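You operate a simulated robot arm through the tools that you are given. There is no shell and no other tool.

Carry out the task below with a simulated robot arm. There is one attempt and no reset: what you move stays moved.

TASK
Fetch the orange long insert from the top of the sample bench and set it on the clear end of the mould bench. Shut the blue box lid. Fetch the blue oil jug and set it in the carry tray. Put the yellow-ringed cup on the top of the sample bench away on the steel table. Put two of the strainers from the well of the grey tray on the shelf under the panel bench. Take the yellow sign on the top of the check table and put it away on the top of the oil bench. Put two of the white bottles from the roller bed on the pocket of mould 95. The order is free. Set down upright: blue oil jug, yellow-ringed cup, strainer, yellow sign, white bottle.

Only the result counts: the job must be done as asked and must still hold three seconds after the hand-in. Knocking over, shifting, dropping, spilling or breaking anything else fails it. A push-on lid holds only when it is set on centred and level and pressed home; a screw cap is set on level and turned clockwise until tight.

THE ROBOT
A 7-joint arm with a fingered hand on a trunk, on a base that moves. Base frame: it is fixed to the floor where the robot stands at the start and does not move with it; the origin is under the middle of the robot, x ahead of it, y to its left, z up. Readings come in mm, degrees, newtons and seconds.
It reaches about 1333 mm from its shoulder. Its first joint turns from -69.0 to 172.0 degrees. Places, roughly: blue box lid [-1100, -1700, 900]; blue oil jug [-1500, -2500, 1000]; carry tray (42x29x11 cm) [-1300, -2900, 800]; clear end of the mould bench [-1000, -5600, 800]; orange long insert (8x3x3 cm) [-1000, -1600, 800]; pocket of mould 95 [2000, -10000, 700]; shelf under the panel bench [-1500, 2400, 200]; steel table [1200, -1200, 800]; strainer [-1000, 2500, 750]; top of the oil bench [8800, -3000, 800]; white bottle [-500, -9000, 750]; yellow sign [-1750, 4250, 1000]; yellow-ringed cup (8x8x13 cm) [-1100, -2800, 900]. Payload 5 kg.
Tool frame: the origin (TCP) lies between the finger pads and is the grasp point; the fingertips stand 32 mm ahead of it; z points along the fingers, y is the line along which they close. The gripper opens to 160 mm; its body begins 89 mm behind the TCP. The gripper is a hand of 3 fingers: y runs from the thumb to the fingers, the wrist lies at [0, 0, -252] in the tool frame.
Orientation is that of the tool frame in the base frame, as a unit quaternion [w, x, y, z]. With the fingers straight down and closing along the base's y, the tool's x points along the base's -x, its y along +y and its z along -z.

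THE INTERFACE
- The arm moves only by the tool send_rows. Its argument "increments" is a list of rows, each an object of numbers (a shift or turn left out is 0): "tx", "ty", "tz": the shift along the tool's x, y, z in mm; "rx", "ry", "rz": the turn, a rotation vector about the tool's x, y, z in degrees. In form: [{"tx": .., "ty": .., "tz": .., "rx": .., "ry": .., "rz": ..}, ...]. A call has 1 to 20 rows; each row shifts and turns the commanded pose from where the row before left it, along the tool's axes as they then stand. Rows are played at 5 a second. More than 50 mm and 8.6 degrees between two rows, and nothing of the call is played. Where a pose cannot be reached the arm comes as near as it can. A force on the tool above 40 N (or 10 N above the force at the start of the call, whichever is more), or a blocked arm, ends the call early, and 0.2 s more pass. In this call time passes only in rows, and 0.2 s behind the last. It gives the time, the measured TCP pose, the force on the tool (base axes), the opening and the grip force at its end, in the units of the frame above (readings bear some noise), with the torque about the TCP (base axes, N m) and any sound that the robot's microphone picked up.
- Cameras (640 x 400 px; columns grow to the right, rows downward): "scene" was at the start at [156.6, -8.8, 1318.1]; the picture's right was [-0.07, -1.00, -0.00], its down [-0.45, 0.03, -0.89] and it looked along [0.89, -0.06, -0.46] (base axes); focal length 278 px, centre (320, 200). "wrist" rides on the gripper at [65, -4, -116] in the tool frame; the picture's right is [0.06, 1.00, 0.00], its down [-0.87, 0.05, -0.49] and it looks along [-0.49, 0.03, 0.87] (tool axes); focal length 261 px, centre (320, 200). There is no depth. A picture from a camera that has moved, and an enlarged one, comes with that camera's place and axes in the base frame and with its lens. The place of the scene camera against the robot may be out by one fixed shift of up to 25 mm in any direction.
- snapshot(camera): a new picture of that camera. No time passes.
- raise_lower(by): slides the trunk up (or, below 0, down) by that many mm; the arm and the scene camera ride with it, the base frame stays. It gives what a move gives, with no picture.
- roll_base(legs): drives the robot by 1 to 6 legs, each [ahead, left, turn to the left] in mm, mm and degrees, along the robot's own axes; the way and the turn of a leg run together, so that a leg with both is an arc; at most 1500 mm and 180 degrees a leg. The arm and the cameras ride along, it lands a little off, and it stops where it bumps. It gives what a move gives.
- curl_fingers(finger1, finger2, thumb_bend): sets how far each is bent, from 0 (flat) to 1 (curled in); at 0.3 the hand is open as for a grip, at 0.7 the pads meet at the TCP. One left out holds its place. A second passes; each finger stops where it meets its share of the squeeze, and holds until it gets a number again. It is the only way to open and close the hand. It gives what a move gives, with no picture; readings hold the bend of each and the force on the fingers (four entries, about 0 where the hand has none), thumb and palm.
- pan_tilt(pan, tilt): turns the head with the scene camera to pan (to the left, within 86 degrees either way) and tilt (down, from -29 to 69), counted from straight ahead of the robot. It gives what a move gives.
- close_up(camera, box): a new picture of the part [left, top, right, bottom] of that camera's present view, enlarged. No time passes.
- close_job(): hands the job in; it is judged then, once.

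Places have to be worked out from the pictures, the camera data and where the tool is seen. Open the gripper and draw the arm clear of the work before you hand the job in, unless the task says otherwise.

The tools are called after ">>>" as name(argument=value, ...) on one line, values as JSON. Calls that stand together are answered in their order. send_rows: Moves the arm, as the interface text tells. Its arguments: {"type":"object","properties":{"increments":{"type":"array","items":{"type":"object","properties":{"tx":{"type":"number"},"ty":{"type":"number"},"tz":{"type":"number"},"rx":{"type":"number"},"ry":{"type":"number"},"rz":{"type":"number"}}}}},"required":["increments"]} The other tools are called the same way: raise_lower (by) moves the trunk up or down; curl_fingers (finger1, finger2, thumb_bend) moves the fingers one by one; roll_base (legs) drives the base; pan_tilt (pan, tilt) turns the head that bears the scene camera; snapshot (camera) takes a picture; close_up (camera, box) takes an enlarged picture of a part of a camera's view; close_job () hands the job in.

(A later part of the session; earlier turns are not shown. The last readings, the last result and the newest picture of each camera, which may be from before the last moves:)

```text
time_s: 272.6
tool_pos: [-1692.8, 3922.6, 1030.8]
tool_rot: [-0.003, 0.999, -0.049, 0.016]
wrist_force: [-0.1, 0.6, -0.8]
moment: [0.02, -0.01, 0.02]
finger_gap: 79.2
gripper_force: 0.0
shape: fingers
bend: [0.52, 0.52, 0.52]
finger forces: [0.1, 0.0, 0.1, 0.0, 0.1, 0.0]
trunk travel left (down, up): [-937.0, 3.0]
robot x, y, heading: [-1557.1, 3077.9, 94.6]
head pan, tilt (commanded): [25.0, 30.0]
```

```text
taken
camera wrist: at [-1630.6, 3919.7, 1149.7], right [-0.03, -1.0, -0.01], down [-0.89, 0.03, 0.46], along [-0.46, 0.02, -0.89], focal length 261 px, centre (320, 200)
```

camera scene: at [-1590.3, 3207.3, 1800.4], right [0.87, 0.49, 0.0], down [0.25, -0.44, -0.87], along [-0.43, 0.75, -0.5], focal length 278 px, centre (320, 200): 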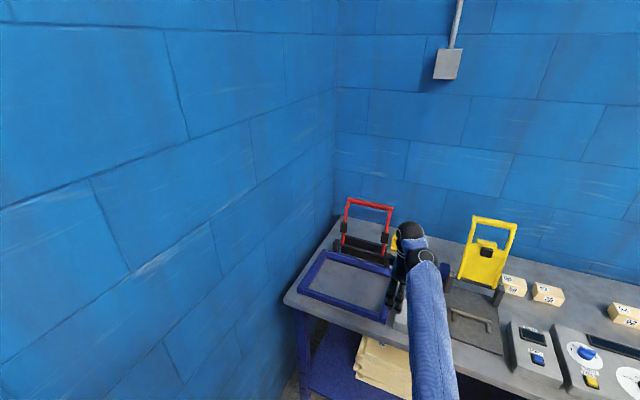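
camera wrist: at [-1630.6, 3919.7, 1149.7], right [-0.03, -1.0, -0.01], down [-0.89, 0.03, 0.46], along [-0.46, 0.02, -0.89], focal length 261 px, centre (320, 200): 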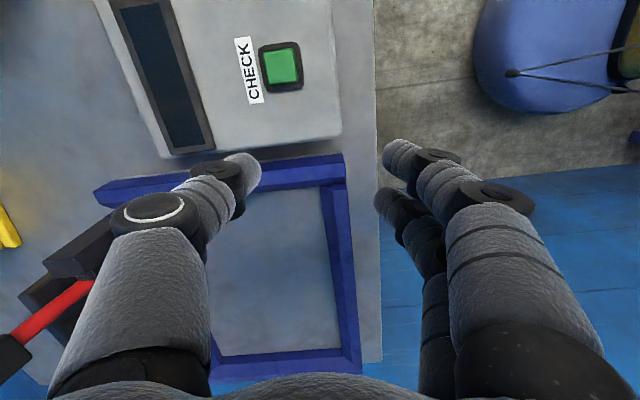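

The hand is lined up with the gap between red frame and yellow clamp. I drive ahead 220 mm and check clearance.

>>> roll_base(legs=[[220, 15, 0]])

>>> snapshot(camera="scene")

>>> snapshot(camera="wrist")

```text
time_s: 274.3
tool_pos: [-1728.0, 4142.2, 1030.8]
tool_rot: [-0.004, 0.999, -0.045, 0.017]
wrist_force: [0.0, 0.4, -0.4]
moment: [-0.01, 0.0, 0.0]
finger_gap: 79.4
gripper_force: 0.0
shape: fingers
bend: [0.52, 0.52, 0.52]
finger forces: [0.0, 0.0, 0.0, 0.1, 0.0, 0.1]
trunk travel left (down, up): [-937.0, 3.0]
robot x, y, heading: [-1586.3, 3299.4, 94.6]
head pan, tilt (commanded): [25.0, 30.0]
```

```text
taken
camera scene: at [-1623.7, 3427.0, 1800.4], right [0.87, 0.5, 0.0], down [0.25, -0.43, -0.87], along [-0.43, 0.75, -0.5], focal length 278 px, centre (320, 200)
```

scene: 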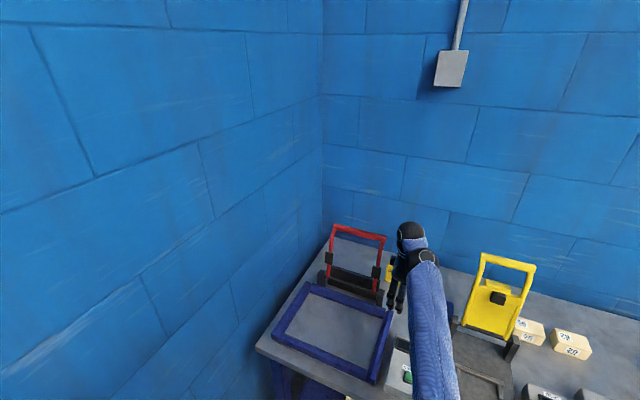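

```text
taken
camera wrist: at [-1666.5, 4139.6, 1149.1], right [-0.03, -1.0, -0.01], down [-0.89, 0.02, 0.46], along [-0.46, 0.02, -0.89], focal length 261 px, centre (320, 200)
```

wrist: 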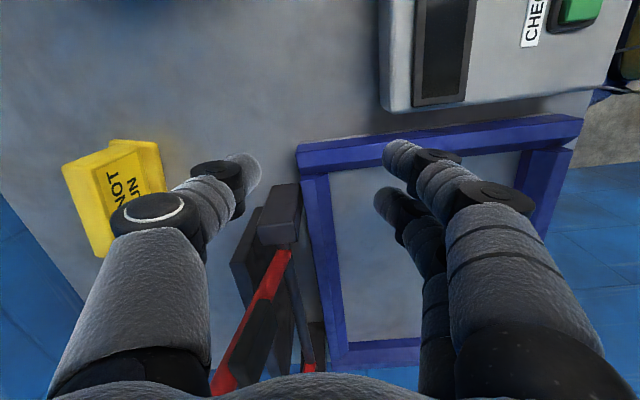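

The sign is visible at left. I zoom in on it to get its orientation.

>>> close_up(camera="wrist", box=[0, 100, 240, 280])

```text
2.22 times, centred on (120, 190) of wrist
camera zoom: at [-1666.5, 4139.6, 1149.1], right [-0.03, -1.0, -0.01], down [-0.89, 0.02, 0.46], along [-0.46, 0.02, -0.89], focal length 579 px, centre (764, 222)
```

zoom: 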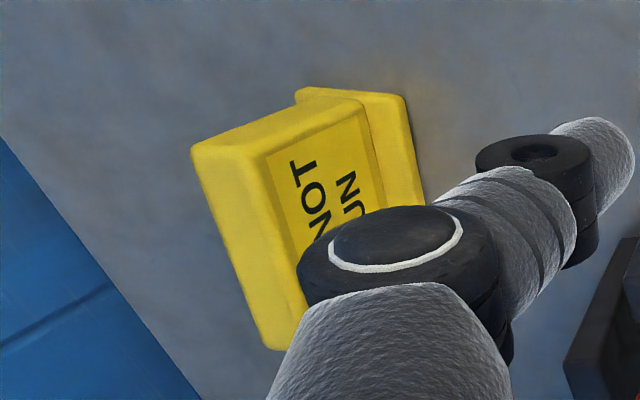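

The board's long edge runs along my tool x already (about −5.5°), thickness ~25 mm, top near z≈930–945. I move the hand 130 mm further over it (fingertips at z≈1000) for a second view.

>>> send_rows(increments=[{"ty": -30, "tx": -5}, {"ty": -35, "tx": -8}, {"ty": -35, "tx": -8}, {"ty": -30, "tx": -8}])

>>> snapshot(camera="wrist")

>>> snapshot(camera="scene")

```text
time_s: 275.3
tool_pos: [-1744.6, 4275.0, 1029.8]
tool_rot: [-0.003, 0.999, -0.047, 0.017]
wrist_force: [-0.5, -0.6, -1.6]
moment: [0.03, -0.02, 0.02]
finger_gap: 79.2
gripper_force: 0.0
shape: fingers
bend: [0.52, 0.52, 0.52]
finger forces: [0.1, 0.0, 0.1, 0.0, 0.0, 0.0]
trunk travel left (down, up): [-937.0, 3.0]
robot x, y, heading: [-1588.2, 3299.4, 94.5]
head pan, tilt (commanded): [25.0, 30.0]
```

```text
taken
camera wrist: at [-1683.2, 4272.3, 1147.6], right [-0.03, -1.0, 0.0], down [-0.89, 0.03, 0.46], along [-0.46, 0.02, -0.89], focal length 261 px, centre (320, 200)
```

wrist: 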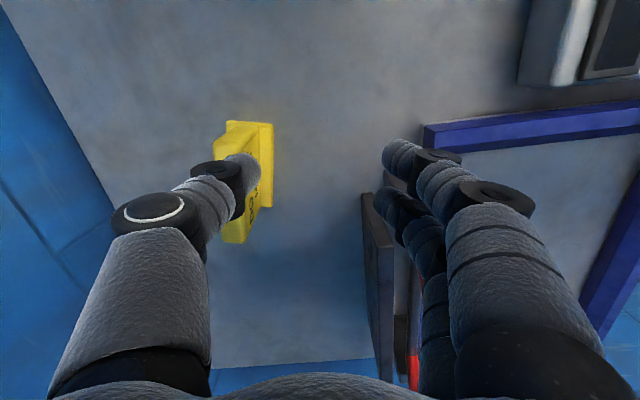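

```text
taken
camera scene: at [-1623.6, 3427.6, 1800.2], right [0.87, 0.5, 0.0], down [0.25, -0.43, -0.87], along [-0.43, 0.75, -0.5], focal length 278 px, centre (320, 200)
```

scene: 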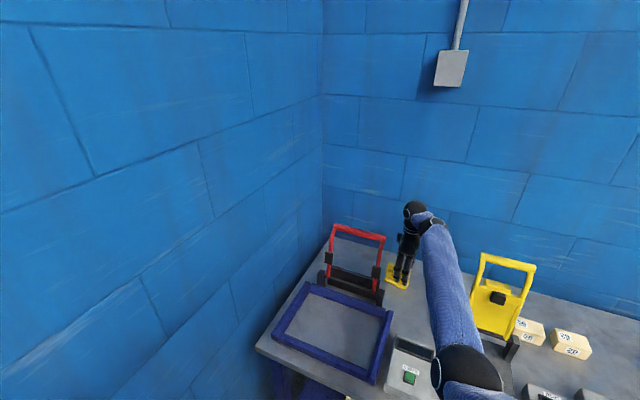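

>>> close_up(camera="wrist", box=[170, 100, 330, 260])

```text
2.50 times, centred on (250, 180) of wrist
camera zoom: at [-1683.2, 4272.3, 1147.6], right [-0.03, -1.0, 0.0], down [-0.89, 0.03, 0.46], along [-0.46, 0.02, -0.89], focal length 652 px, centre (495, 250)
```

zoom: 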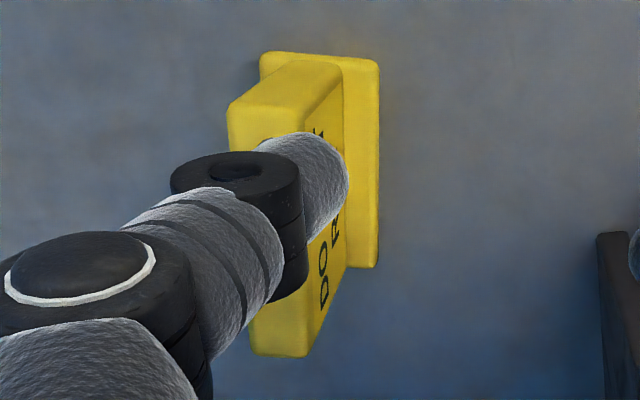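

Triangulated: board centre (−1784, 4355), top z≈942, thickness 22 mm, aligned with my tool axes. I move directly above it.

>>> send_rows(increments=[{"tx": -15.6, "ty": -25.5}, {"tx": -15.6, "ty": -25.5}, {"tx": -15.6, "ty": -25.5}])

>>> snapshot(camera="wrist")

```text
time_s: 276.1
tool_pos: [-1784.6, 4346.0, 1034.1]
tool_rot: [-0.004, 0.999, -0.047, 0.016]
wrist_force: [-0.4, -0.9, -0.5]
moment: [0.02, -0.05, 0.03]
finger_gap: 79.3
gripper_force: 0.0
shape: fingers
bend: [0.52, 0.52, 0.52]
finger forces: [0.2, 0.1, 0.1, 0.1, 0.0, 0.0]
out of reach, approached as far as the arm can: row 3
trunk travel left (down, up): [-937.0, 3.0]
robot x, y, heading: [-1588.0, 3301.8, 94.8]
head pan, tilt (commanded): [25.0, 30.0]
```

```text
taken
camera wrist: at [-1723.2, 4342.5, 1152.5], right [-0.03, -1.0, -0.01], down [-0.89, 0.02, 0.46], along [-0.46, 0.02, -0.89], focal length 261 px, centre (320, 200)
```

wrist: 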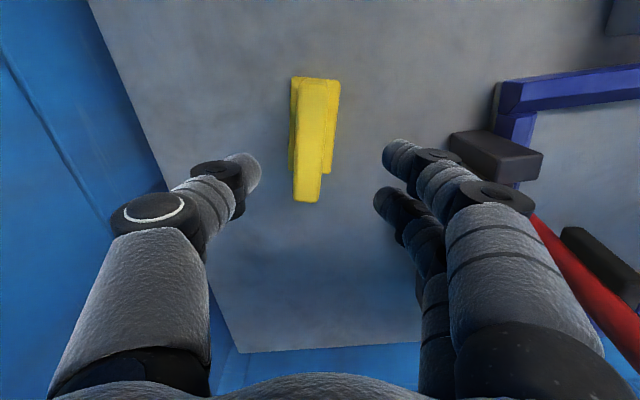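

I'm at the reach limit, so I pull the arm back 60 mm and roll the base 68 mm ahead to gain reach for the descent.

>>> send_rows(increments=[{"ty": 30}, {"ty": 30}])

>>> roll_base(legs=[[68, 0, 0]])

>>> snapshot(camera="wrist")

```text
time_s: 276.7
tool_pos: [-1790.8, 4286.7, 1033.7]
tool_rot: [-0.004, 0.999, -0.046, 0.017]
wrist_force: [0.5, 1.0, 0.3]
moment: [-0.1, 0.02, 0.0]
finger_gap: 79.2
gripper_force: 0.3
shape: fingers
bend: [0.52, 0.52, 0.52]
finger forces: [0.1, 0.1, 0.0, 0.1, 0.0, 1.2]
trunk travel left (down, up): [-937.0, 3.0]
robot x, y, heading: [-1592.6, 3300.9, 94.8]
head pan, tilt (commanded): [25.0, 30.0]
```

```text
time_s: 277.7
tool_pos: [-1795.4, 4356.6, 1032.1]
tool_rot: [-0.003, 0.999, -0.045, 0.018]
wrist_force: [0.4, 0.5, -1.0]
moment: [0.0, -0.02, -0.03]
finger_gap: 79.1
gripper_force: 0.1
shape: fingers
bend: [0.52, 0.52, 0.52]
finger forces: [0.0, 0.1, 0.0, 0.1, 0.0, 0.0]
trunk travel left (down, up): [-937.0, 3.0]
robot x, y, heading: [-1592.9, 3371.9, 94.9]
head pan, tilt (commanded): [25.0, 30.0]
```

```text
taken
camera wrist: at [-1733.6, 4353.3, 1149.9], right [-0.03, -1.0, -0.01], down [-0.89, 0.02, 0.46], along [-0.46, 0.02, -0.89], focal length 261 px, centre (320, 200)
```

wrist: 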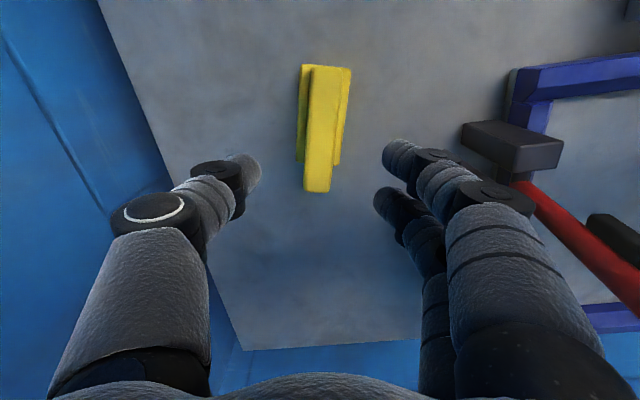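

Nicely over the sign. I make a small correction and descend to z≈912 so the fingertips straddle the board.

>>> send_rows(increments=[{"tx": 7, "ty": 2, "tz": 10}, {"tx": 7, "ty": 2, "tz": 20}, {"tz": 30}, {"tz": 30}, {"tz": 20}, {"tz": 10}])

>>> snapshot(camera="wrist")

```text
time_s: 279.1
tool_pos: [-1778.3, 4350.2, 912.9]
tool_rot: [-0.003, 0.999, -0.046, 0.015]
wrist_force: [1.2, -0.4, 0.8]
moment: [0.02, 0.0, 0.03]
finger_gap: 79.4
gripper_force: 0.1
shape: fingers
bend: [0.52, 0.52, 0.52]
finger forces: [0.1, 0.0, 0.0, 0.0, 0.0, 0.0]
trunk travel left (down, up): [-937.0, 3.0]
robot x, y, heading: [-1593.3, 3368.6, 94.8]
head pan, tilt (commanded): [25.0, 30.0]
```

```text
taken
camera wrist: at [-1716.4, 4347.9, 1031.7], right [-0.03, -1.0, -0.01], down [-0.89, 0.02, 0.46], along [-0.46, 0.02, -0.89], focal length 261 px, centre (320, 200)
```

wrist: 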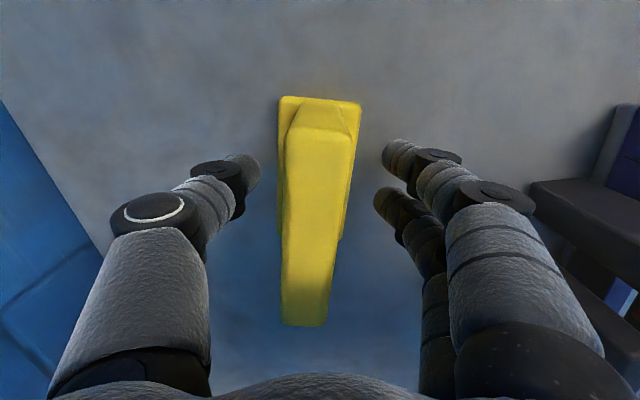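

The board is centred between thumb and fingers. Closing.

>>> curl_fingers(finger1=0.75, finger2=0.75, thumb_bend=0.75)

>>> snapshot(camera="wrist")

```text
time_s: 280.1
tool_pos: [-1777.9, 4351.3, 913.2]
tool_rot: [-0.004, 0.999, -0.047, 0.017]
wrist_force: [-0.1, -0.2, 0.3]
moment: [-0.02, -0.01, 0.03]
finger_gap: 28.8
gripper_force: 20.5
shape: fingers
bend: [0.68, 0.68, 0.68]
finger forces: [10.2, 9.6, 0.0, 0.0, 19.8, 0.0]
trunk travel left (down, up): [-937.0, 3.0]
robot x, y, heading: [-1591.5, 3372.3, 94.5]
head pan, tilt (commanded): [25.0, 30.0]
```

```text
taken
camera wrist: at [-1716.4, 4348.1, 1031.2], right [-0.03, -1.0, -0.01], down [-0.89, 0.02, 0.46], along [-0.46, 0.02, -0.89], focal length 261 px, centre (320, 200)
```

wrist: 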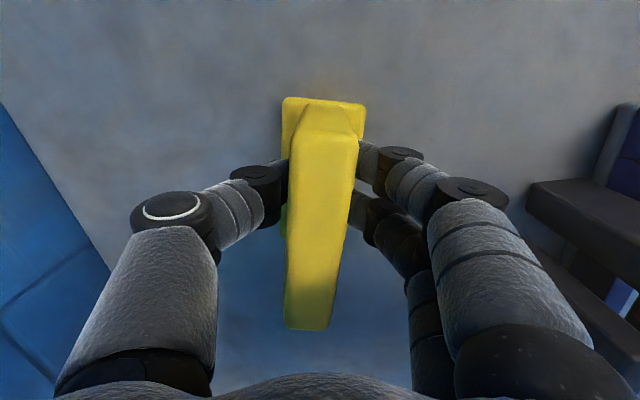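

Firm grip (about 20 N). I lift it straight up ~120 mm.

>>> send_rows(increments=[{"tz": -15}, {"tz": -30}, {"tz": -35}, {"tz": -35}])

>>> snapshot(camera="wrist")

>>> snapshot(camera="scene")

```text
time_s: 281.1
tool_pos: [-1782.2, 4348.2, 1029.2]
tool_rot: [-0.003, 0.999, -0.047, 0.017]
wrist_force: [-0.1, -1.0, -0.9]
moment: [0.03, -0.04, 0.0]
finger_gap: 28.8
gripper_force: 19.3
shape: fingers
bend: [0.68, 0.69, 0.68]
finger forces: [10.1, 9.6, 0.0, 0.0, 19.7, 0.0]
trunk travel left (down, up): [-937.0, 3.0]
robot x, y, heading: [-1595.2, 3370.0, 95.0]
head pan, tilt (commanded): [25.0, 30.0]
```

```text
taken
camera wrist: at [-1720.7, 4345.7, 1147.0], right [-0.03, -1.0, -0.01], down [-0.89, 0.03, 0.46], along [-0.46, 0.02, -0.89], focal length 261 px, centre (320, 200)
```

wrist: 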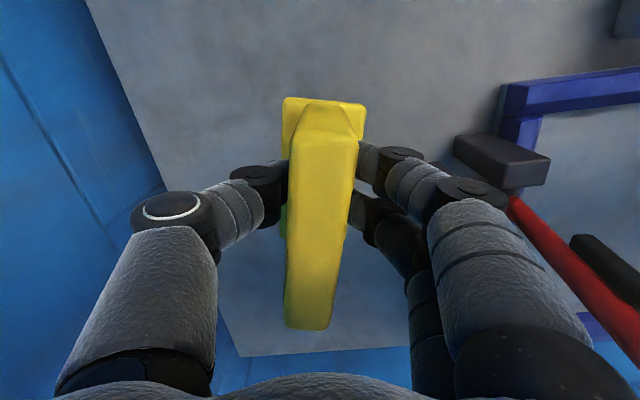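

```text
taken
camera scene: at [-1629.2, 3494.2, 1800.4], right [0.87, 0.5, 0.0], down [0.25, -0.43, -0.87], along [-0.43, 0.75, -0.5], focal length 278 px, centre (320, 200)
```

scene: 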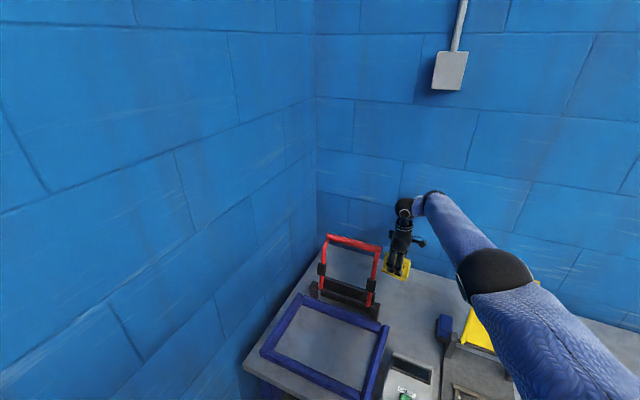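

The sign is lifted. To clear the red frame on the way out I shift 45 mm right and then back straight out.

>>> roll_base(legs=[[0, -45, 0], [-330, 0, 0]])

>>> snapshot(camera="scene")

```text
time_s: 283.8
tool_pos: [-1705.1, 4020.2, 1028.9]
tool_rot: [-0.004, 0.999, -0.048, 0.017]
wrist_force: [0.3, 0.7, -0.9]
moment: [0.01, -0.02, 0.01]
finger_gap: 28.7
gripper_force: 19.5
shape: fingers
bend: [0.68, 0.69, 0.68]
finger forces: [10.0, 9.7, 0.1, 0.0, 19.8, 0.1]
trunk travel left (down, up): [-937.0, 3.0]
robot x, y, heading: [-1523.0, 3038.3, 94.4]
head pan, tilt (commanded): [25.0, 30.0]
```

```text
taken
camera scene: at [-1555.5, 3163.2, 1800.4], right [0.87, 0.49, 0.0], down [0.25, -0.43, -0.87], along [-0.43, 0.75, -0.5], focal length 278 px, centre (320, 200)
```

scene: 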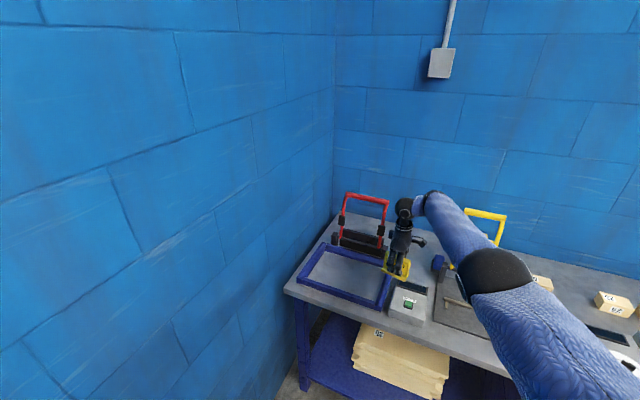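

Out of the tight spot. I retract the arm a bit so the sign hangs over the aisle, then slide right along the aisle.

>>> send_rows(increments=[{"ty": 25}, {"ty": 30}, {"ty": 30}, {"ty": 30}, {"ty": 30}])

>>> snapshot(camera="scene")

```text
time_s: 285.0
tool_pos: [-1707.4, 3992.4, 1028.0]
tool_rot: [-0.003, 0.999, -0.048, 0.017]
wrist_force: [-0.4, 0.1, -2.1]
moment: [0.02, -0.02, -0.01]
finger_gap: 29.0
gripper_force: 19.6
shape: fingers
bend: [0.68, 0.69, 0.68]
finger forces: [10.2, 9.6, 0.0, 0.0, 19.7, 0.0]
out of reach, approached as far as the arm can: row 2, 3, 4, 5
trunk travel left (down, up): [-937.0, 3.0]
robot x, y, heading: [-1520.5, 3031.8, 94.7]
head pan, tilt (commanded): [25.0, 30.0]
```

```text
taken
camera scene: at [-1556.0, 3163.2, 1800.4], right [0.87, 0.49, 0.0], down [0.25, -0.43, -0.87], along [-0.43, 0.75, -0.5], focal length 278 px, centre (320, 200)
```

scene: 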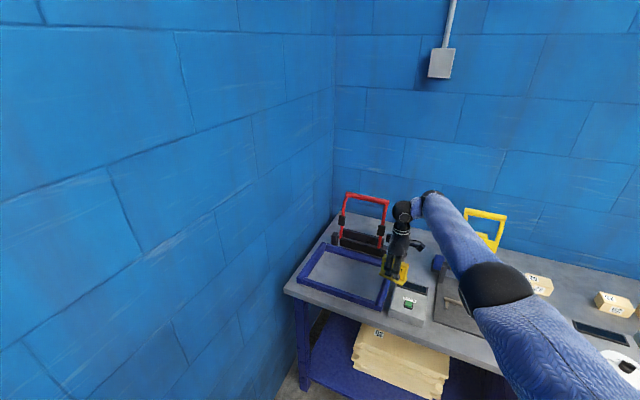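

The arm can't fold closer in this branch, so I raise the sign a little, back up 50 mm, and slide right along the aisle with it held above the table front.

>>> send_rows(increments=[{"tz": -20}, {"tz": -20}])

>>> roll_base(legs=[[-50, 0, 0], [0, -900, 0]])

>>> snapshot(camera="scene")

```text
time_s: 285.6
tool_pos: [-1710.5, 3992.8, 1068.7]
tool_rot: [-0.003, 0.999, -0.049, 0.016]
wrist_force: [-0.4, -0.6, -1.2]
moment: [-0.01, -0.03, 0.02]
finger_gap: 28.6
gripper_force: 19.8
shape: fingers
bend: [0.68, 0.69, 0.68]
finger forces: [10.1, 9.7, 0.1, 0.0, 19.7, 0.0]
trunk travel left (down, up): [-937.0, 3.0]
robot x, y, heading: [-1521.5, 3036.4, 94.8]
head pan, tilt (commanded): [25.0, 30.0]
```

```text
time_s: 290.9
tool_pos: [-783.4, 4011.7, 1069.3]
tool_rot: [-0.003, 0.998, -0.059, 0.017]
wrist_force: [-0.5, -0.4, -1.0]
moment: [0.0, -0.02, 0.0]
finger_gap: 28.7
gripper_force: 19.7
shape: fingers
bend: [0.68, 0.69, 0.68]
finger forces: [10.1, 9.5, 0.0, 0.0, 19.8, 0.0]
trunk travel left (down, up): [-937.0, 3.0]
robot x, y, heading: [-618.2, 3052.7, 93.5]
head pan, tilt (commanded): [25.0, 30.0]
```

```text
taken
camera scene: at [-645.6, 3178.5, 1800.4], right [0.88, 0.48, 0.0], down [0.24, -0.44, -0.87], along [-0.41, 0.76, -0.5], focal length 278 px, centre (320, 200)
```

scene: 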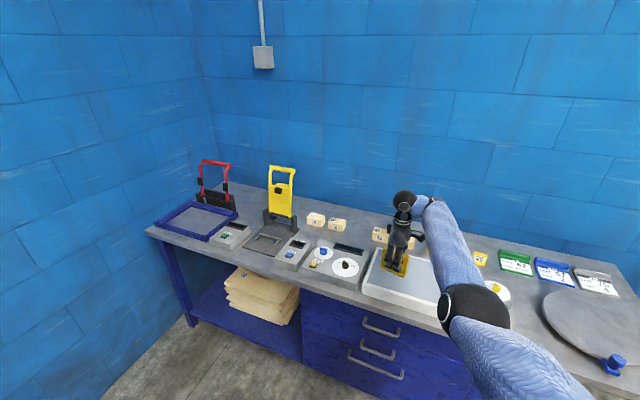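

Everything on the table is untouched. I move forward 130 mm for clearance from the panel bench and continue sliding right to its end.

>>> roll_base(legs=[[130, 0, 1], [0, -1000, 0], [0, -850, 0]])

>>> pan_tilt(pan=-60, tilt=20)

>>> snapshot(camera="scene")

```text
time_s: 301.1
tool_pos: [1027.9, 4279.6, 1067.9]
tool_rot: [-0.003, 0.999, -0.049, 0.017]
wrist_force: [1.4, -0.1, -1.2]
moment: [0.06, -0.02, -0.01]
finger_gap: 28.4
gripper_force: 19.9
shape: fingers
bend: [0.68, 0.69, 0.68]
finger forces: [10.1, 9.6, 0.0, 0.1, 19.7, 0.0]
trunk travel left (down, up): [-937.0, 3.0]
robot x, y, heading: [1213.8, 3324.5, 95.1]
head pan, tilt (commanded): [25.0, 30.0]
```

```text
time_s: 302.6
tool_pos: [1028.0, 4279.7, 1068.3]
tool_rot: [-0.003, 0.999, -0.049, 0.016]
wrist_force: [-0.3, -0.2, -1.5]
moment: [0.03, 0.0, -0.01]
finger_gap: 28.7
gripper_force: 19.7
shape: fingers
bend: [0.68, 0.69, 0.68]
finger forces: [10.1, 9.6, 0.0, 0.0, 19.7, 0.0]
trunk travel left (down, up): [-937.0, 3.0]
robot x, y, heading: [1214.7, 3323.4, 94.3]
head pan, tilt (commanded): [-60.0, 20.0]
```

```text
taken
camera scene: at [1302.9, 3423.4, 1816.5], right [0.57, -0.82, 0.0], down [-0.28, -0.19, -0.94], along [0.77, 0.53, -0.34], focal length 278 px, centre (320, 200)
```

scene: 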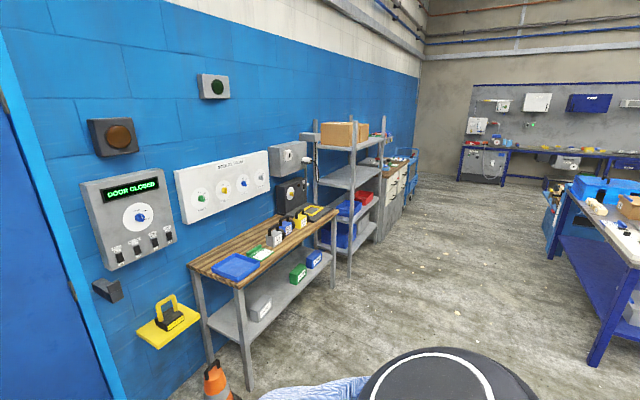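

Clear to the right. I turn right to face +x (sign ahead) and look at the route toward the oil bench.

>>> roll_base(legs=[[0, 0, -90]])

>>> pan_tilt(pan=-20, tilt=12)

>>> snapshot(camera="scene")

>>> pan_tilt(pan=-70, tilt=12)

>>> snapshot(camera="scene")

```text
time_s: 306.9
tool_pos: [2172.4, 3506.7, 1068.2]
tool_rot: [-0.009, -0.67, 0.742, -0.014]
wrist_force: [0.1, 1.3, -1.1]
moment: [0.0, 0.02, -0.01]
finger_gap: 28.3
gripper_force: 18.6
shape: fingers
bend: [0.68, 0.69, 0.68]
finger forces: [9.6, 9.0, 0.0, 0.0, 18.7, 0.0]
trunk travel left (down, up): [-937.0, 3.0]
robot x, y, heading: [1214.4, 3324.7, 4.6]
head pan, tilt (commanded): [-60.0, 20.0]
```

```text
time_s: 307.9
tool_pos: [2172.9, 3506.1, 1067.2]
tool_rot: [-0.01, -0.67, 0.742, -0.015]
wrist_force: [-0.3, -0.2, -1.9]
moment: [0.0, 0.02, 0.0]
finger_gap: 28.3
gripper_force: 18.9
shape: fingers
bend: [0.68, 0.69, 0.68]
finger forces: [9.5, 9.1, 0.0, 0.1, 18.7, 0.1]
trunk travel left (down, up): [-937.0, 3.0]
robot x, y, heading: [1211.2, 3316.4, 4.6]
head pan, tilt (commanded): [-20.0, 12.0]
```

```text
taken
camera scene: at [1370.5, 3298.4, 1829.5], right [-0.27, -0.96, 0.0], down [-0.2, 0.06, -0.98], along [0.94, -0.26, -0.21], focal length 278 px, centre (320, 200)
```

scene: 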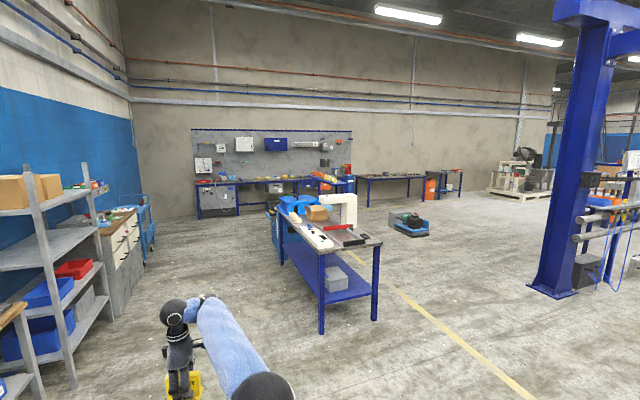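

```text
time_s: 309.1
tool_pos: [2172.5, 3505.8, 1068.8]
tool_rot: [-0.009, -0.671, 0.741, -0.015]
wrist_force: [-0.4, 0.9, -1.5]
moment: [-0.02, 0.01, -0.02]
finger_gap: 28.2
gripper_force: 18.9
shape: fingers
bend: [0.68, 0.69, 0.68]
finger forces: [9.6, 9.1, 0.0, 0.1, 18.7, 0.0]
trunk travel left (down, up): [-937.0, 3.0]
robot x, y, heading: [1214.9, 3320.5, 4.4]
head pan, tilt (commanded): [-70.0, 12.0]
```

```text
taken
camera scene: at [1319.3, 3238.8, 1829.5], right [-0.91, -0.41, 0.0], down [-0.09, 0.19, -0.98], along [0.4, -0.89, -0.21], focal length 278 px, centre (320, 200)
```

scene: 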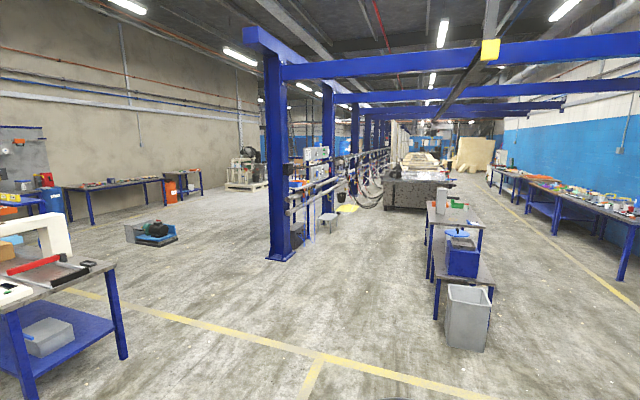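

The oil bench must be the small bench by the far wall next to the orange barrel. The corridor at y≈1100 is free; I go there first, then along +x.

>>> roll_base(legs=[[0, 0, -4.5], [0, -1100, 0], [0, -1050, 0], [1200, 0, 0]])

>>> pan_tilt(pan=-25, tilt=15)

>>> snapshot(camera="scene")

```text
time_s: 326.0
tool_pos: [3373.4, 1233.0, 1069.0]
tool_rot: [-0.01, -0.631, 0.775, -0.013]
wrist_force: [-0.4, -0.3, -2.2]
moment: [0.0, 0.02, 0.04]
finger_gap: 28.1
gripper_force: 18.9
shape: fingers
bend: [0.68, 0.69, 0.68]
finger forces: [9.6, 9.1, 0.0, 0.0, 18.7, 0.0]
trunk travel left (down, up): [-937.0, 3.0]
robot x, y, heading: [2404.8, 1147.4, -1.5]
head pan, tilt (commanded): [-70.0, 12.0]
```

```text
time_s: 327.1
tool_pos: [3374.2, 1233.4, 1067.2]
tool_rot: [-0.011, -0.631, 0.776, -0.013]
wrist_force: [0.3, -0.7, -1.8]
moment: [0.02, 0.04, -0.03]
finger_gap: 27.9
gripper_force: 18.7
shape: fingers
bend: [0.68, 0.69, 0.68]
finger forces: [9.6, 9.0, 0.1, 0.0, 18.7, 0.1]
trunk travel left (down, up): [-937.0, 3.0]
robot x, y, heading: [2401.7, 1146.8, -1.5]
head pan, tilt (commanded): [-25.0, 15.0]
```

```text
taken
camera scene: at [2552.3, 1102.5, 1824.6], right [-0.45, -0.89, 0.0], down [-0.23, 0.12, -0.97], along [0.86, -0.43, -0.26], focal length 278 px, centre (320, 200)
```

scene: 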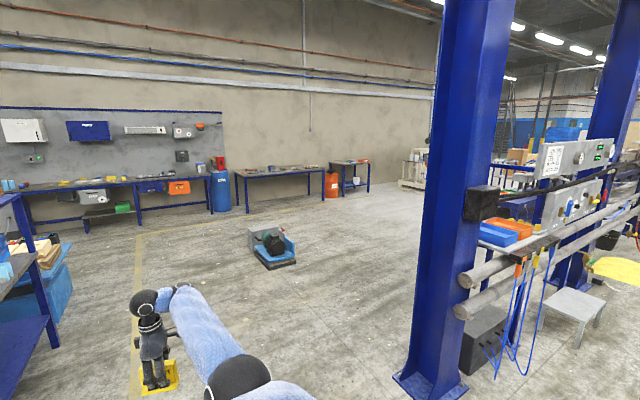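

The target bench is the small one right of the orange barrel (projects to column ~351). I drive ahead 2400 mm, then slide right past the column.

>>> roll_base(legs=[[1250, 0, 0], [1200, 0, 0], [0, -1200, 0], [0, -1100, 0]])

>>> pan_tilt(pan=-20, tilt=18)

>>> snapshot(camera="scene")

```text
time_s: 349.9
tool_pos: [5782.9, -1099.5, 1068.4]
tool_rot: [-0.01, -0.634, 0.773, -0.014]
wrist_force: [0.2, -0.1, -1.9]
moment: [-0.04, 0.03, -0.01]
finger_gap: 28.0
gripper_force: 18.5
shape: fingers
bend: [0.68, 0.69, 0.68]
finger forces: [9.6, 9.2, 0.0, 0.0, 18.8, 0.0]
trunk travel left (down, up): [-937.0, 3.0]
robot x, y, heading: [4812.1, -1187.6, -1.5]
head pan, tilt (commanded): [-25.0, 15.0]
```

```text
time_s: 350.6
tool_pos: [5782.8, -1098.5, 1068.7]
tool_rot: [-0.011, -0.633, 0.774, -0.013]
wrist_force: [-0.2, -0.1, -1.4]
moment: [0.0, 0.05, 0.04]
finger_gap: 27.8
gripper_force: 18.7
shape: fingers
bend: [0.68, 0.69, 0.68]
finger forces: [9.6, 9.2, 0.0, 0.0, 18.8, 0.1]
trunk travel left (down, up): [-937.0, 3.0]
robot x, y, heading: [4810.6, -1186.5, -1.4]
head pan, tilt (commanded): [-20.0, 18.0]
```

```text
taken
camera scene: at [4964.6, -1225.2, 1819.7], right [-0.36, -0.93, 0.0], down [-0.29, 0.11, -0.95], along [0.89, -0.35, -0.31], focal length 278 px, centre (320, 200)
```

scene: 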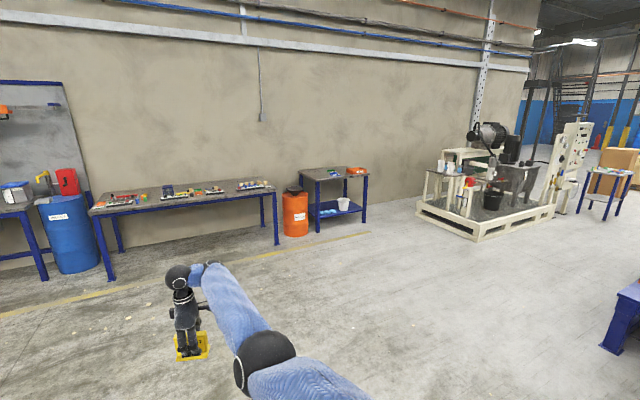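

The oil bench is straight ahead to the right, floor clear. I drive toward a spot in front of it.

>>> roll_base(legs=[[1300, 0, 0], [1200, 0, 0], [0, -1000, 0], [0, -850, 0]])

>>> pan_tilt(pan=0, tilt=28)

>>> snapshot(camera="scene")

```text
time_s: 371.8
tool_pos: [8242.0, -3022.1, 1068.1]
tool_rot: [-0.011, -0.623, 0.782, -0.013]
wrist_force: [0.2, 0.2, -1.8]
moment: [-0.01, -0.03, 0.02]
finger_gap: 28.1
gripper_force: 18.8
shape: fingers
bend: [0.68, 0.69, 0.68]
finger forces: [9.7, 9.2, 0.0, 0.0, 18.8, 0.0]
trunk travel left (down, up): [-937.0, 3.0]
robot x, y, heading: [7271.0, -3085.0, -2.7]
head pan, tilt (commanded): [-20.0, 18.0]
```

```text
time_s: 372.6
tool_pos: [8241.8, -3022.2, 1067.4]
tool_rot: [-0.011, -0.623, 0.782, -0.013]
wrist_force: [-0.1, 0.2, -1.0]
moment: [-0.05, 0.03, -0.03]
finger_gap: 28.3
gripper_force: 18.6
shape: fingers
bend: [0.68, 0.69, 0.68]
finger forces: [9.5, 9.2, 0.1, 0.1, 18.7, 0.0]
trunk travel left (down, up): [-937.0, 3.0]
robot x, y, heading: [7271.3, -3087.3, -2.8]
head pan, tilt (commanded): [0.0, 28.0]
```

```text
taken
camera scene: at [7426.5, -3094.7, 1803.6], right [-0.05, -1.0, 0.0], down [-0.47, 0.02, -0.88], along [0.88, -0.04, -0.47], focal length 278 px, centre (320, 200)
```

scene: 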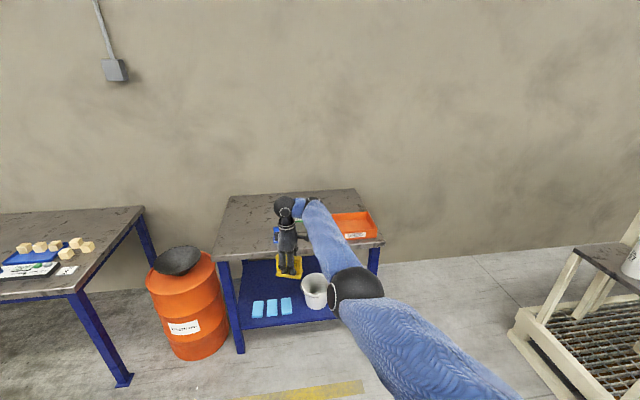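

The oil bench is right in front. I check its top via zoom and the wrist camera.

>>> close_up(camera="scene", box=[200, 170, 400, 300])

>>> snapshot(camera="wrist")

```text
3.08 times, centred on (300, 235) of scene
camera zoom: at [7426.5, -3094.7, 1803.6], right [-0.05, -1.0, 0.0], down [-0.47, 0.02, -0.88], along [0.88, -0.04, -0.47], focal length 856 px, centre (382, 92)
```

zoom: 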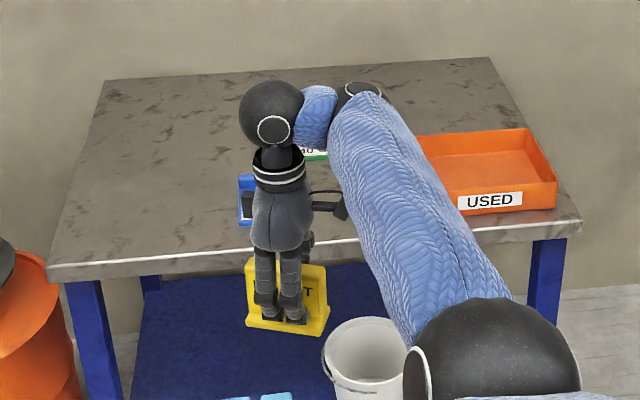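

```text
taken
camera wrist: at [8231.9, -3082.1, 1186.4], right [-0.99, 0.16, -0.01], down [0.14, 0.88, 0.46], along [0.08, 0.46, -0.89], focal length 261 px, centre (320, 200)
```

wrist: 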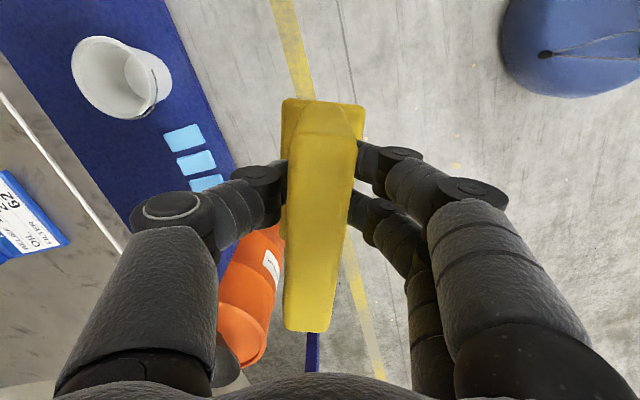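

The left part of the bench top is free (x≈8830, y≈−2710). I slide left 310 mm and drive ahead 560 mm with the sign at z≈1068.

>>> roll_base(legs=[[0, 310, 2], [560, 0, 0]])

>>> snapshot(camera="scene")

>>> snapshot(camera="wrist")

```text
time_s: 377.5
tool_pos: [8817.1, -2676.5, 1068.3]
tool_rot: [-0.01, -0.641, 0.767, -0.013]
wrist_force: [0.7, -1.2, -1.1]
moment: [0.0, 0.02, 0.03]
finger_gap: 28.4
gripper_force: 19.0
shape: fingers
bend: [0.68, 0.69, 0.68]
finger forces: [9.6, 9.2, 0.0, 0.1, 18.8, 0.0]
trunk travel left (down, up): [-937.0, 3.0]
robot x, y, heading: [7848.4, -2785.1, -0.1]
head pan, tilt (commanded): [0.0, 28.0]
```

```text
taken
camera scene: at [8005.7, -2787.3, 1803.6], right [0.0, -1.0, 0.0], down [-0.47, 0.0, -0.88], along [0.88, 0.0, -0.47], focal length 278 px, centre (320, 200)
```

scene: 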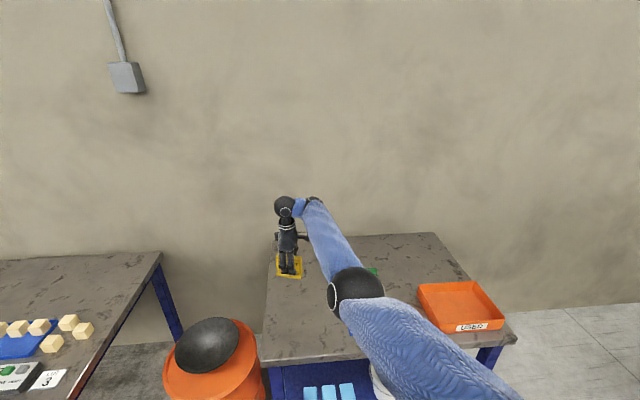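

```text
taken
camera wrist: at [8809.6, -2736.9, 1186.3], right [-0.99, 0.12, -0.01], down [0.1, 0.88, 0.46], along [0.06, 0.46, -0.89], focal length 261 px, centre (320, 200)
```

wrist: 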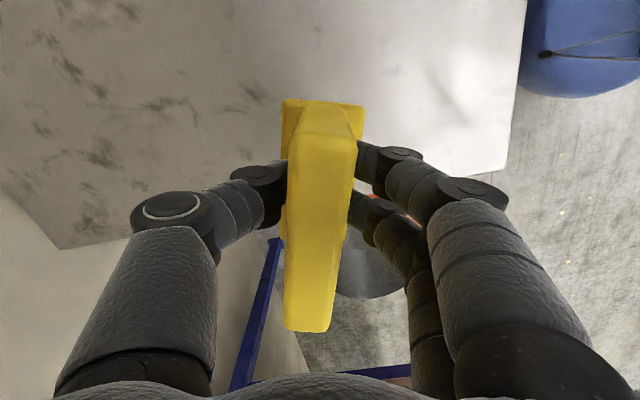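

The sign hangs ~80 mm inside the bench's left edge; I shift 70 mm further in, then look at the area beneath before lowering.

>>> send_rows(increments=[{"tx": 35, "ty": -6}, {"tx": 34, "ty": -6}])

>>> send_rows(increments=[{"tz": 30}, {"tz": 30}])

>>> snapshot(camera="wrist")

>>> close_up(camera="scene", box=[240, 180, 440, 370])

```text
time_s: 378.1
tool_pos: [8815.6, -2748.6, 1071.5]
tool_rot: [-0.009, -0.641, 0.768, -0.012]
wrist_force: [0.1, 0.2, -1.0]
moment: [-0.03, -0.02, 0.02]
finger_gap: 28.1
gripper_force: 18.6
shape: fingers
bend: [0.68, 0.69, 0.68]
finger forces: [9.4, 9.2, 0.0, 0.1, 18.5, 0.0]
trunk travel left (down, up): [-937.0, 3.0]
robot x, y, heading: [7846.8, -2783.2, -0.1]
head pan, tilt (commanded): [0.0, 28.0]
```

```text
time_s: 378.7
tool_pos: [8815.6, -2747.8, 1009.4]
tool_rot: [-0.01, -0.641, 0.767, -0.013]
wrist_force: [0.3, -0.7, -1.0]
moment: [0.0, -0.01, 0.02]
finger_gap: 28.0
gripper_force: 19.1
shape: fingers
bend: [0.68, 0.69, 0.68]
finger forces: [9.4, 9.2, 0.0, 0.0, 18.6, 0.0]
trunk travel left (down, up): [-937.0, 3.0]
robot x, y, heading: [7848.5, -2785.3, -0.3]
head pan, tilt (commanded): [0.0, 28.0]
```

```text
taken
camera wrist: at [8808.6, -2808.7, 1128.0], right [-0.99, 0.12, -0.01], down [0.1, 0.88, 0.46], along [0.06, 0.46, -0.89], focal length 261 px, centre (320, 200)
```

wrist: 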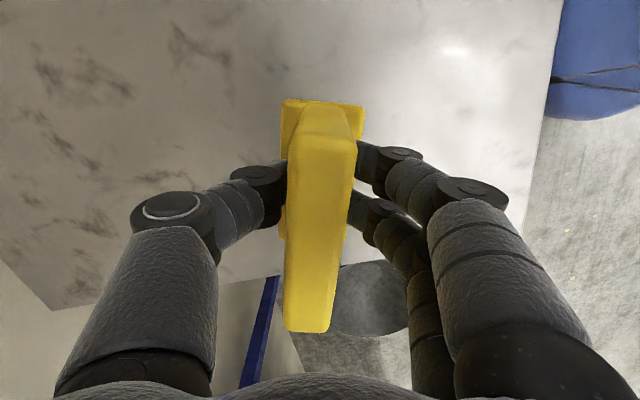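

```text
2.11 times, centred on (340, 275) of scene
camera zoom: at [8006.4, -2787.9, 1803.5], right [0.0, -1.0, 0.0], down [-0.47, 0.0, -0.88], along [0.88, 0.0, -0.47], focal length 585 px, centre (278, 42)
```

zoom: 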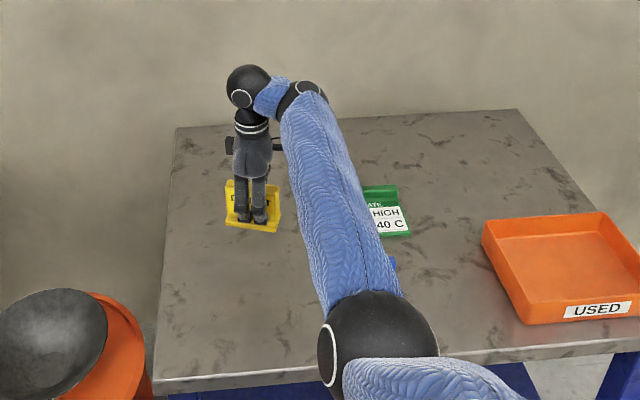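

The area below is bare. I lower in steps, watching for contact.

>>> send_rows(increments=[{"tz": 20}, {"tz": 20}, {"tz": 15}])

>>> close_up(camera="scene", box=[270, 200, 390, 300])

```text
time_s: 379.5
tool_pos: [8816.8, -2748.0, 956.6]
tool_rot: [-0.01, -0.641, 0.768, -0.012]
wrist_force: [0.4, 0.3, -0.9]
moment: [-0.01, 0.01, -0.04]
finger_gap: 27.8
gripper_force: 19.1
shape: fingers
bend: [0.68, 0.69, 0.68]
finger forces: [9.6, 9.0, 0.0, 0.1, 18.5, 0.0]
trunk travel left (down, up): [-937.0, 3.0]
robot x, y, heading: [7846.4, -2784.5, 0.0]
head pan, tilt (commanded): [0.0, 28.0]
```

```text
4.00 times, centred on (330, 250) of scene
camera zoom: at [8005.4, -2787.6, 1803.6], right [0.0, -1.0, 0.0], down [-0.47, 0.0, -0.88], along [0.88, 0.0, -0.47], focal length 1112 px, centre (280, 0)
```

zoom: 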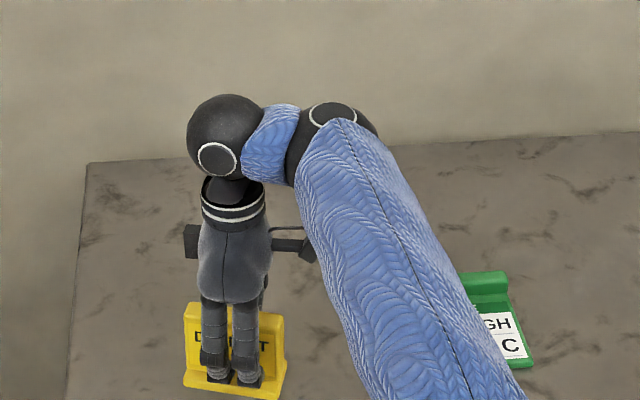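

>>> send_rows(increments=[{"tz": 8}, {"tz": 8}, {"tz": 6}, {"tz": 5}])

>>> snapshot(camera="wrist")

```text
time_s: 380.5
tool_pos: [8818.0, -2750.8, 928.5]
tool_rot: [-0.01, -0.641, 0.768, -0.014]
wrist_force: [0.7, 0.3, -1.3]
moment: [0.0, -0.01, 0.01]
finger_gap: 27.8
gripper_force: 18.6
shape: fingers
bend: [0.68, 0.69, 0.68]
finger forces: [9.6, 9.0, 0.1, 0.1, 18.7, 0.0]
trunk travel left (down, up): [-937.0, 3.0]
robot x, y, heading: [7845.3, -2783.8, -0.4]
head pan, tilt (commanded): [0.0, 28.0]
```

```text
taken
camera wrist: at [8809.5, -2811.8, 1046.9], right [-0.99, 0.12, -0.01], down [0.1, 0.88, 0.46], along [0.06, 0.46, -0.89], focal length 261 px, centre (320, 200)
```

wrist: 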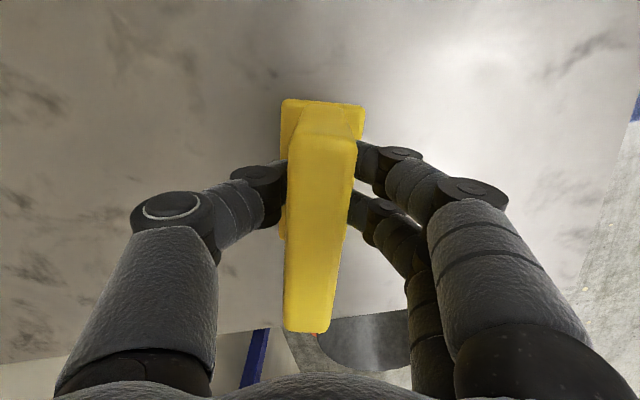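

>>> send_rows(increments=[{"tz": 4}, {"tz": 4}, {"tz": 3}])

>>> send_rows(increments=[{"tz": 3}, {"tz": 3}, {"tz": 3}])

```text
time_s: 381.3
tool_pos: [8817.8, -2750.6, 917.4]
tool_rot: [-0.011, -0.641, 0.767, -0.014]
wrist_force: [-0.6, 0.9, -1.7]
moment: [-0.02, 0.04, 0.0]
finger_gap: 27.8
gripper_force: 18.4
shape: fingers
bend: [0.68, 0.69, 0.68]
finger forces: [9.5, 9.2, 0.0, 0.0, 18.6, 0.0]
trunk travel left (down, up): [-937.0, 3.0]
robot x, y, heading: [7849.0, -2786.1, -0.2]
head pan, tilt (commanded): [0.0, 28.0]
```

```text
time_s: 382.1
tool_pos: [8817.1, -2750.7, 908.2]
tool_rot: [-0.01, -0.641, 0.768, -0.014]
wrist_force: [1.1, 0.7, -1.2]
moment: [0.01, 0.01, -0.03]
finger_gap: 27.9
gripper_force: 18.6
shape: fingers
bend: [0.68, 0.69, 0.68]
finger forces: [9.4, 9.1, 0.0, 0.0, 18.6, 0.0]
trunk travel left (down, up): [-937.0, 3.0]
robot x, y, heading: [7846.5, -2786.6, -0.1]
head pan, tilt (commanded): [0.0, 28.0]
```

>>> send_rows(increments=[{"tz": 3}, {"tz": 3}])

>>> send_rows(increments=[{"tz": 3}, {"tz": 3}])

>>> close_up(camera="scene", box=[270, 210, 350, 300])

```text
time_s: 382.7
tool_pos: [8816.5, -2752.0, 901.2]
tool_rot: [-0.01, -0.641, 0.768, -0.014]
wrist_force: [0.2, -0.2, -0.8]
moment: [0.01, 0.01, -0.01]
finger_gap: 27.8
gripper_force: 18.5
shape: fingers
bend: [0.68, 0.69, 0.68]
finger forces: [9.4, 9.1, 0.0, 0.1, 18.6, 0.0]
trunk travel left (down, up): [-937.0, 3.0]
robot x, y, heading: [7844.9, -2782.9, 0.0]
head pan, tilt (commanded): [0.0, 28.0]
```

```text
time_s: 383.3
tool_pos: [8816.6, -2751.8, 899.6]
tool_rot: [-0.009, -0.641, 0.768, -0.014]
wrist_force: [0.4, -0.5, 15.2]
moment: [-0.03, -0.03, 0.04]
finger_gap: 27.7
gripper_force: 22.3
shape: fingers
bend: [0.69, 0.7, 0.68]
finger forces: [11.4, 11.2, 0.1, 0.1, 22.4, 0.0]
trunk travel left (down, up): [-937.0, 3.0]
robot x, y, heading: [7848.7, -2781.2, -0.1]
head pan, tilt (commanded): [0.0, 28.0]
```

```text
4.44 times, centred on (310, 255) of scene
camera zoom: at [8003.5, -2787.4, 1804.0], right [0.0, -1.0, 0.0], down [-0.47, 0.0, -0.88], along [0.88, 0.0, -0.47], focal length 1236 px, centre (364, -44)
```

zoom: 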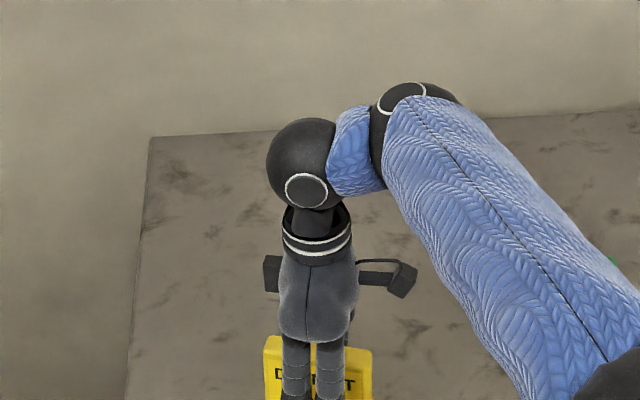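

Contact (15 N). I ease off 1.5 mm, then open the hand.

>>> send_rows(increments=[{"tz": -1.5}])

>>> curl_fingers(finger1=0.52, finger2=0.52, thumb_bend=0.52)

>>> snapshot(camera="wrist")

```text
time_s: 383.7
tool_pos: [8816.3, -2750.9, 899.8]
tool_rot: [-0.009, -0.641, 0.768, -0.015]
wrist_force: [4.1, 0.9, 11.1]
moment: [0.0, -0.17, 0.03]
finger_gap: 27.9
gripper_force: 20.6
shape: fingers
bend: [0.7, 0.7, 0.68]
finger forces: [9.7, 9.4, 0.0, 0.0, 22.9, 0.0]
trunk travel left (down, up): [-937.0, 3.0]
robot x, y, heading: [7849.0, -2782.3, -0.0]
head pan, tilt (commanded): [0.0, 28.0]
```

```text
time_s: 384.7
tool_pos: [8817.4, -2751.9, 897.7]
tool_rot: [-0.011, -0.641, 0.767, -0.013]
wrist_force: [0.7, 0.9, 0.0]
moment: [-0.02, -0.02, 0.0]
finger_gap: 78.5
gripper_force: 0.1
shape: fingers
bend: [0.52, 0.52, 0.52]
finger forces: [0.0, 0.0, 0.0, 0.1, 0.0, 0.0]
trunk travel left (down, up): [-937.0, 3.0]
robot x, y, heading: [7847.8, -2783.3, -0.0]
head pan, tilt (commanded): [0.0, 28.0]
```

```text
taken
camera wrist: at [8809.0, -2812.9, 1016.5], right [-0.99, 0.12, -0.01], down [0.1, 0.88, 0.46], along [0.06, 0.46, -0.89], focal length 261 px, centre (320, 200)
```

wrist: 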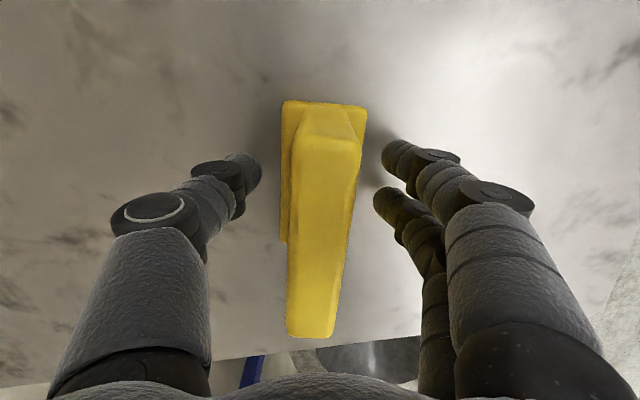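

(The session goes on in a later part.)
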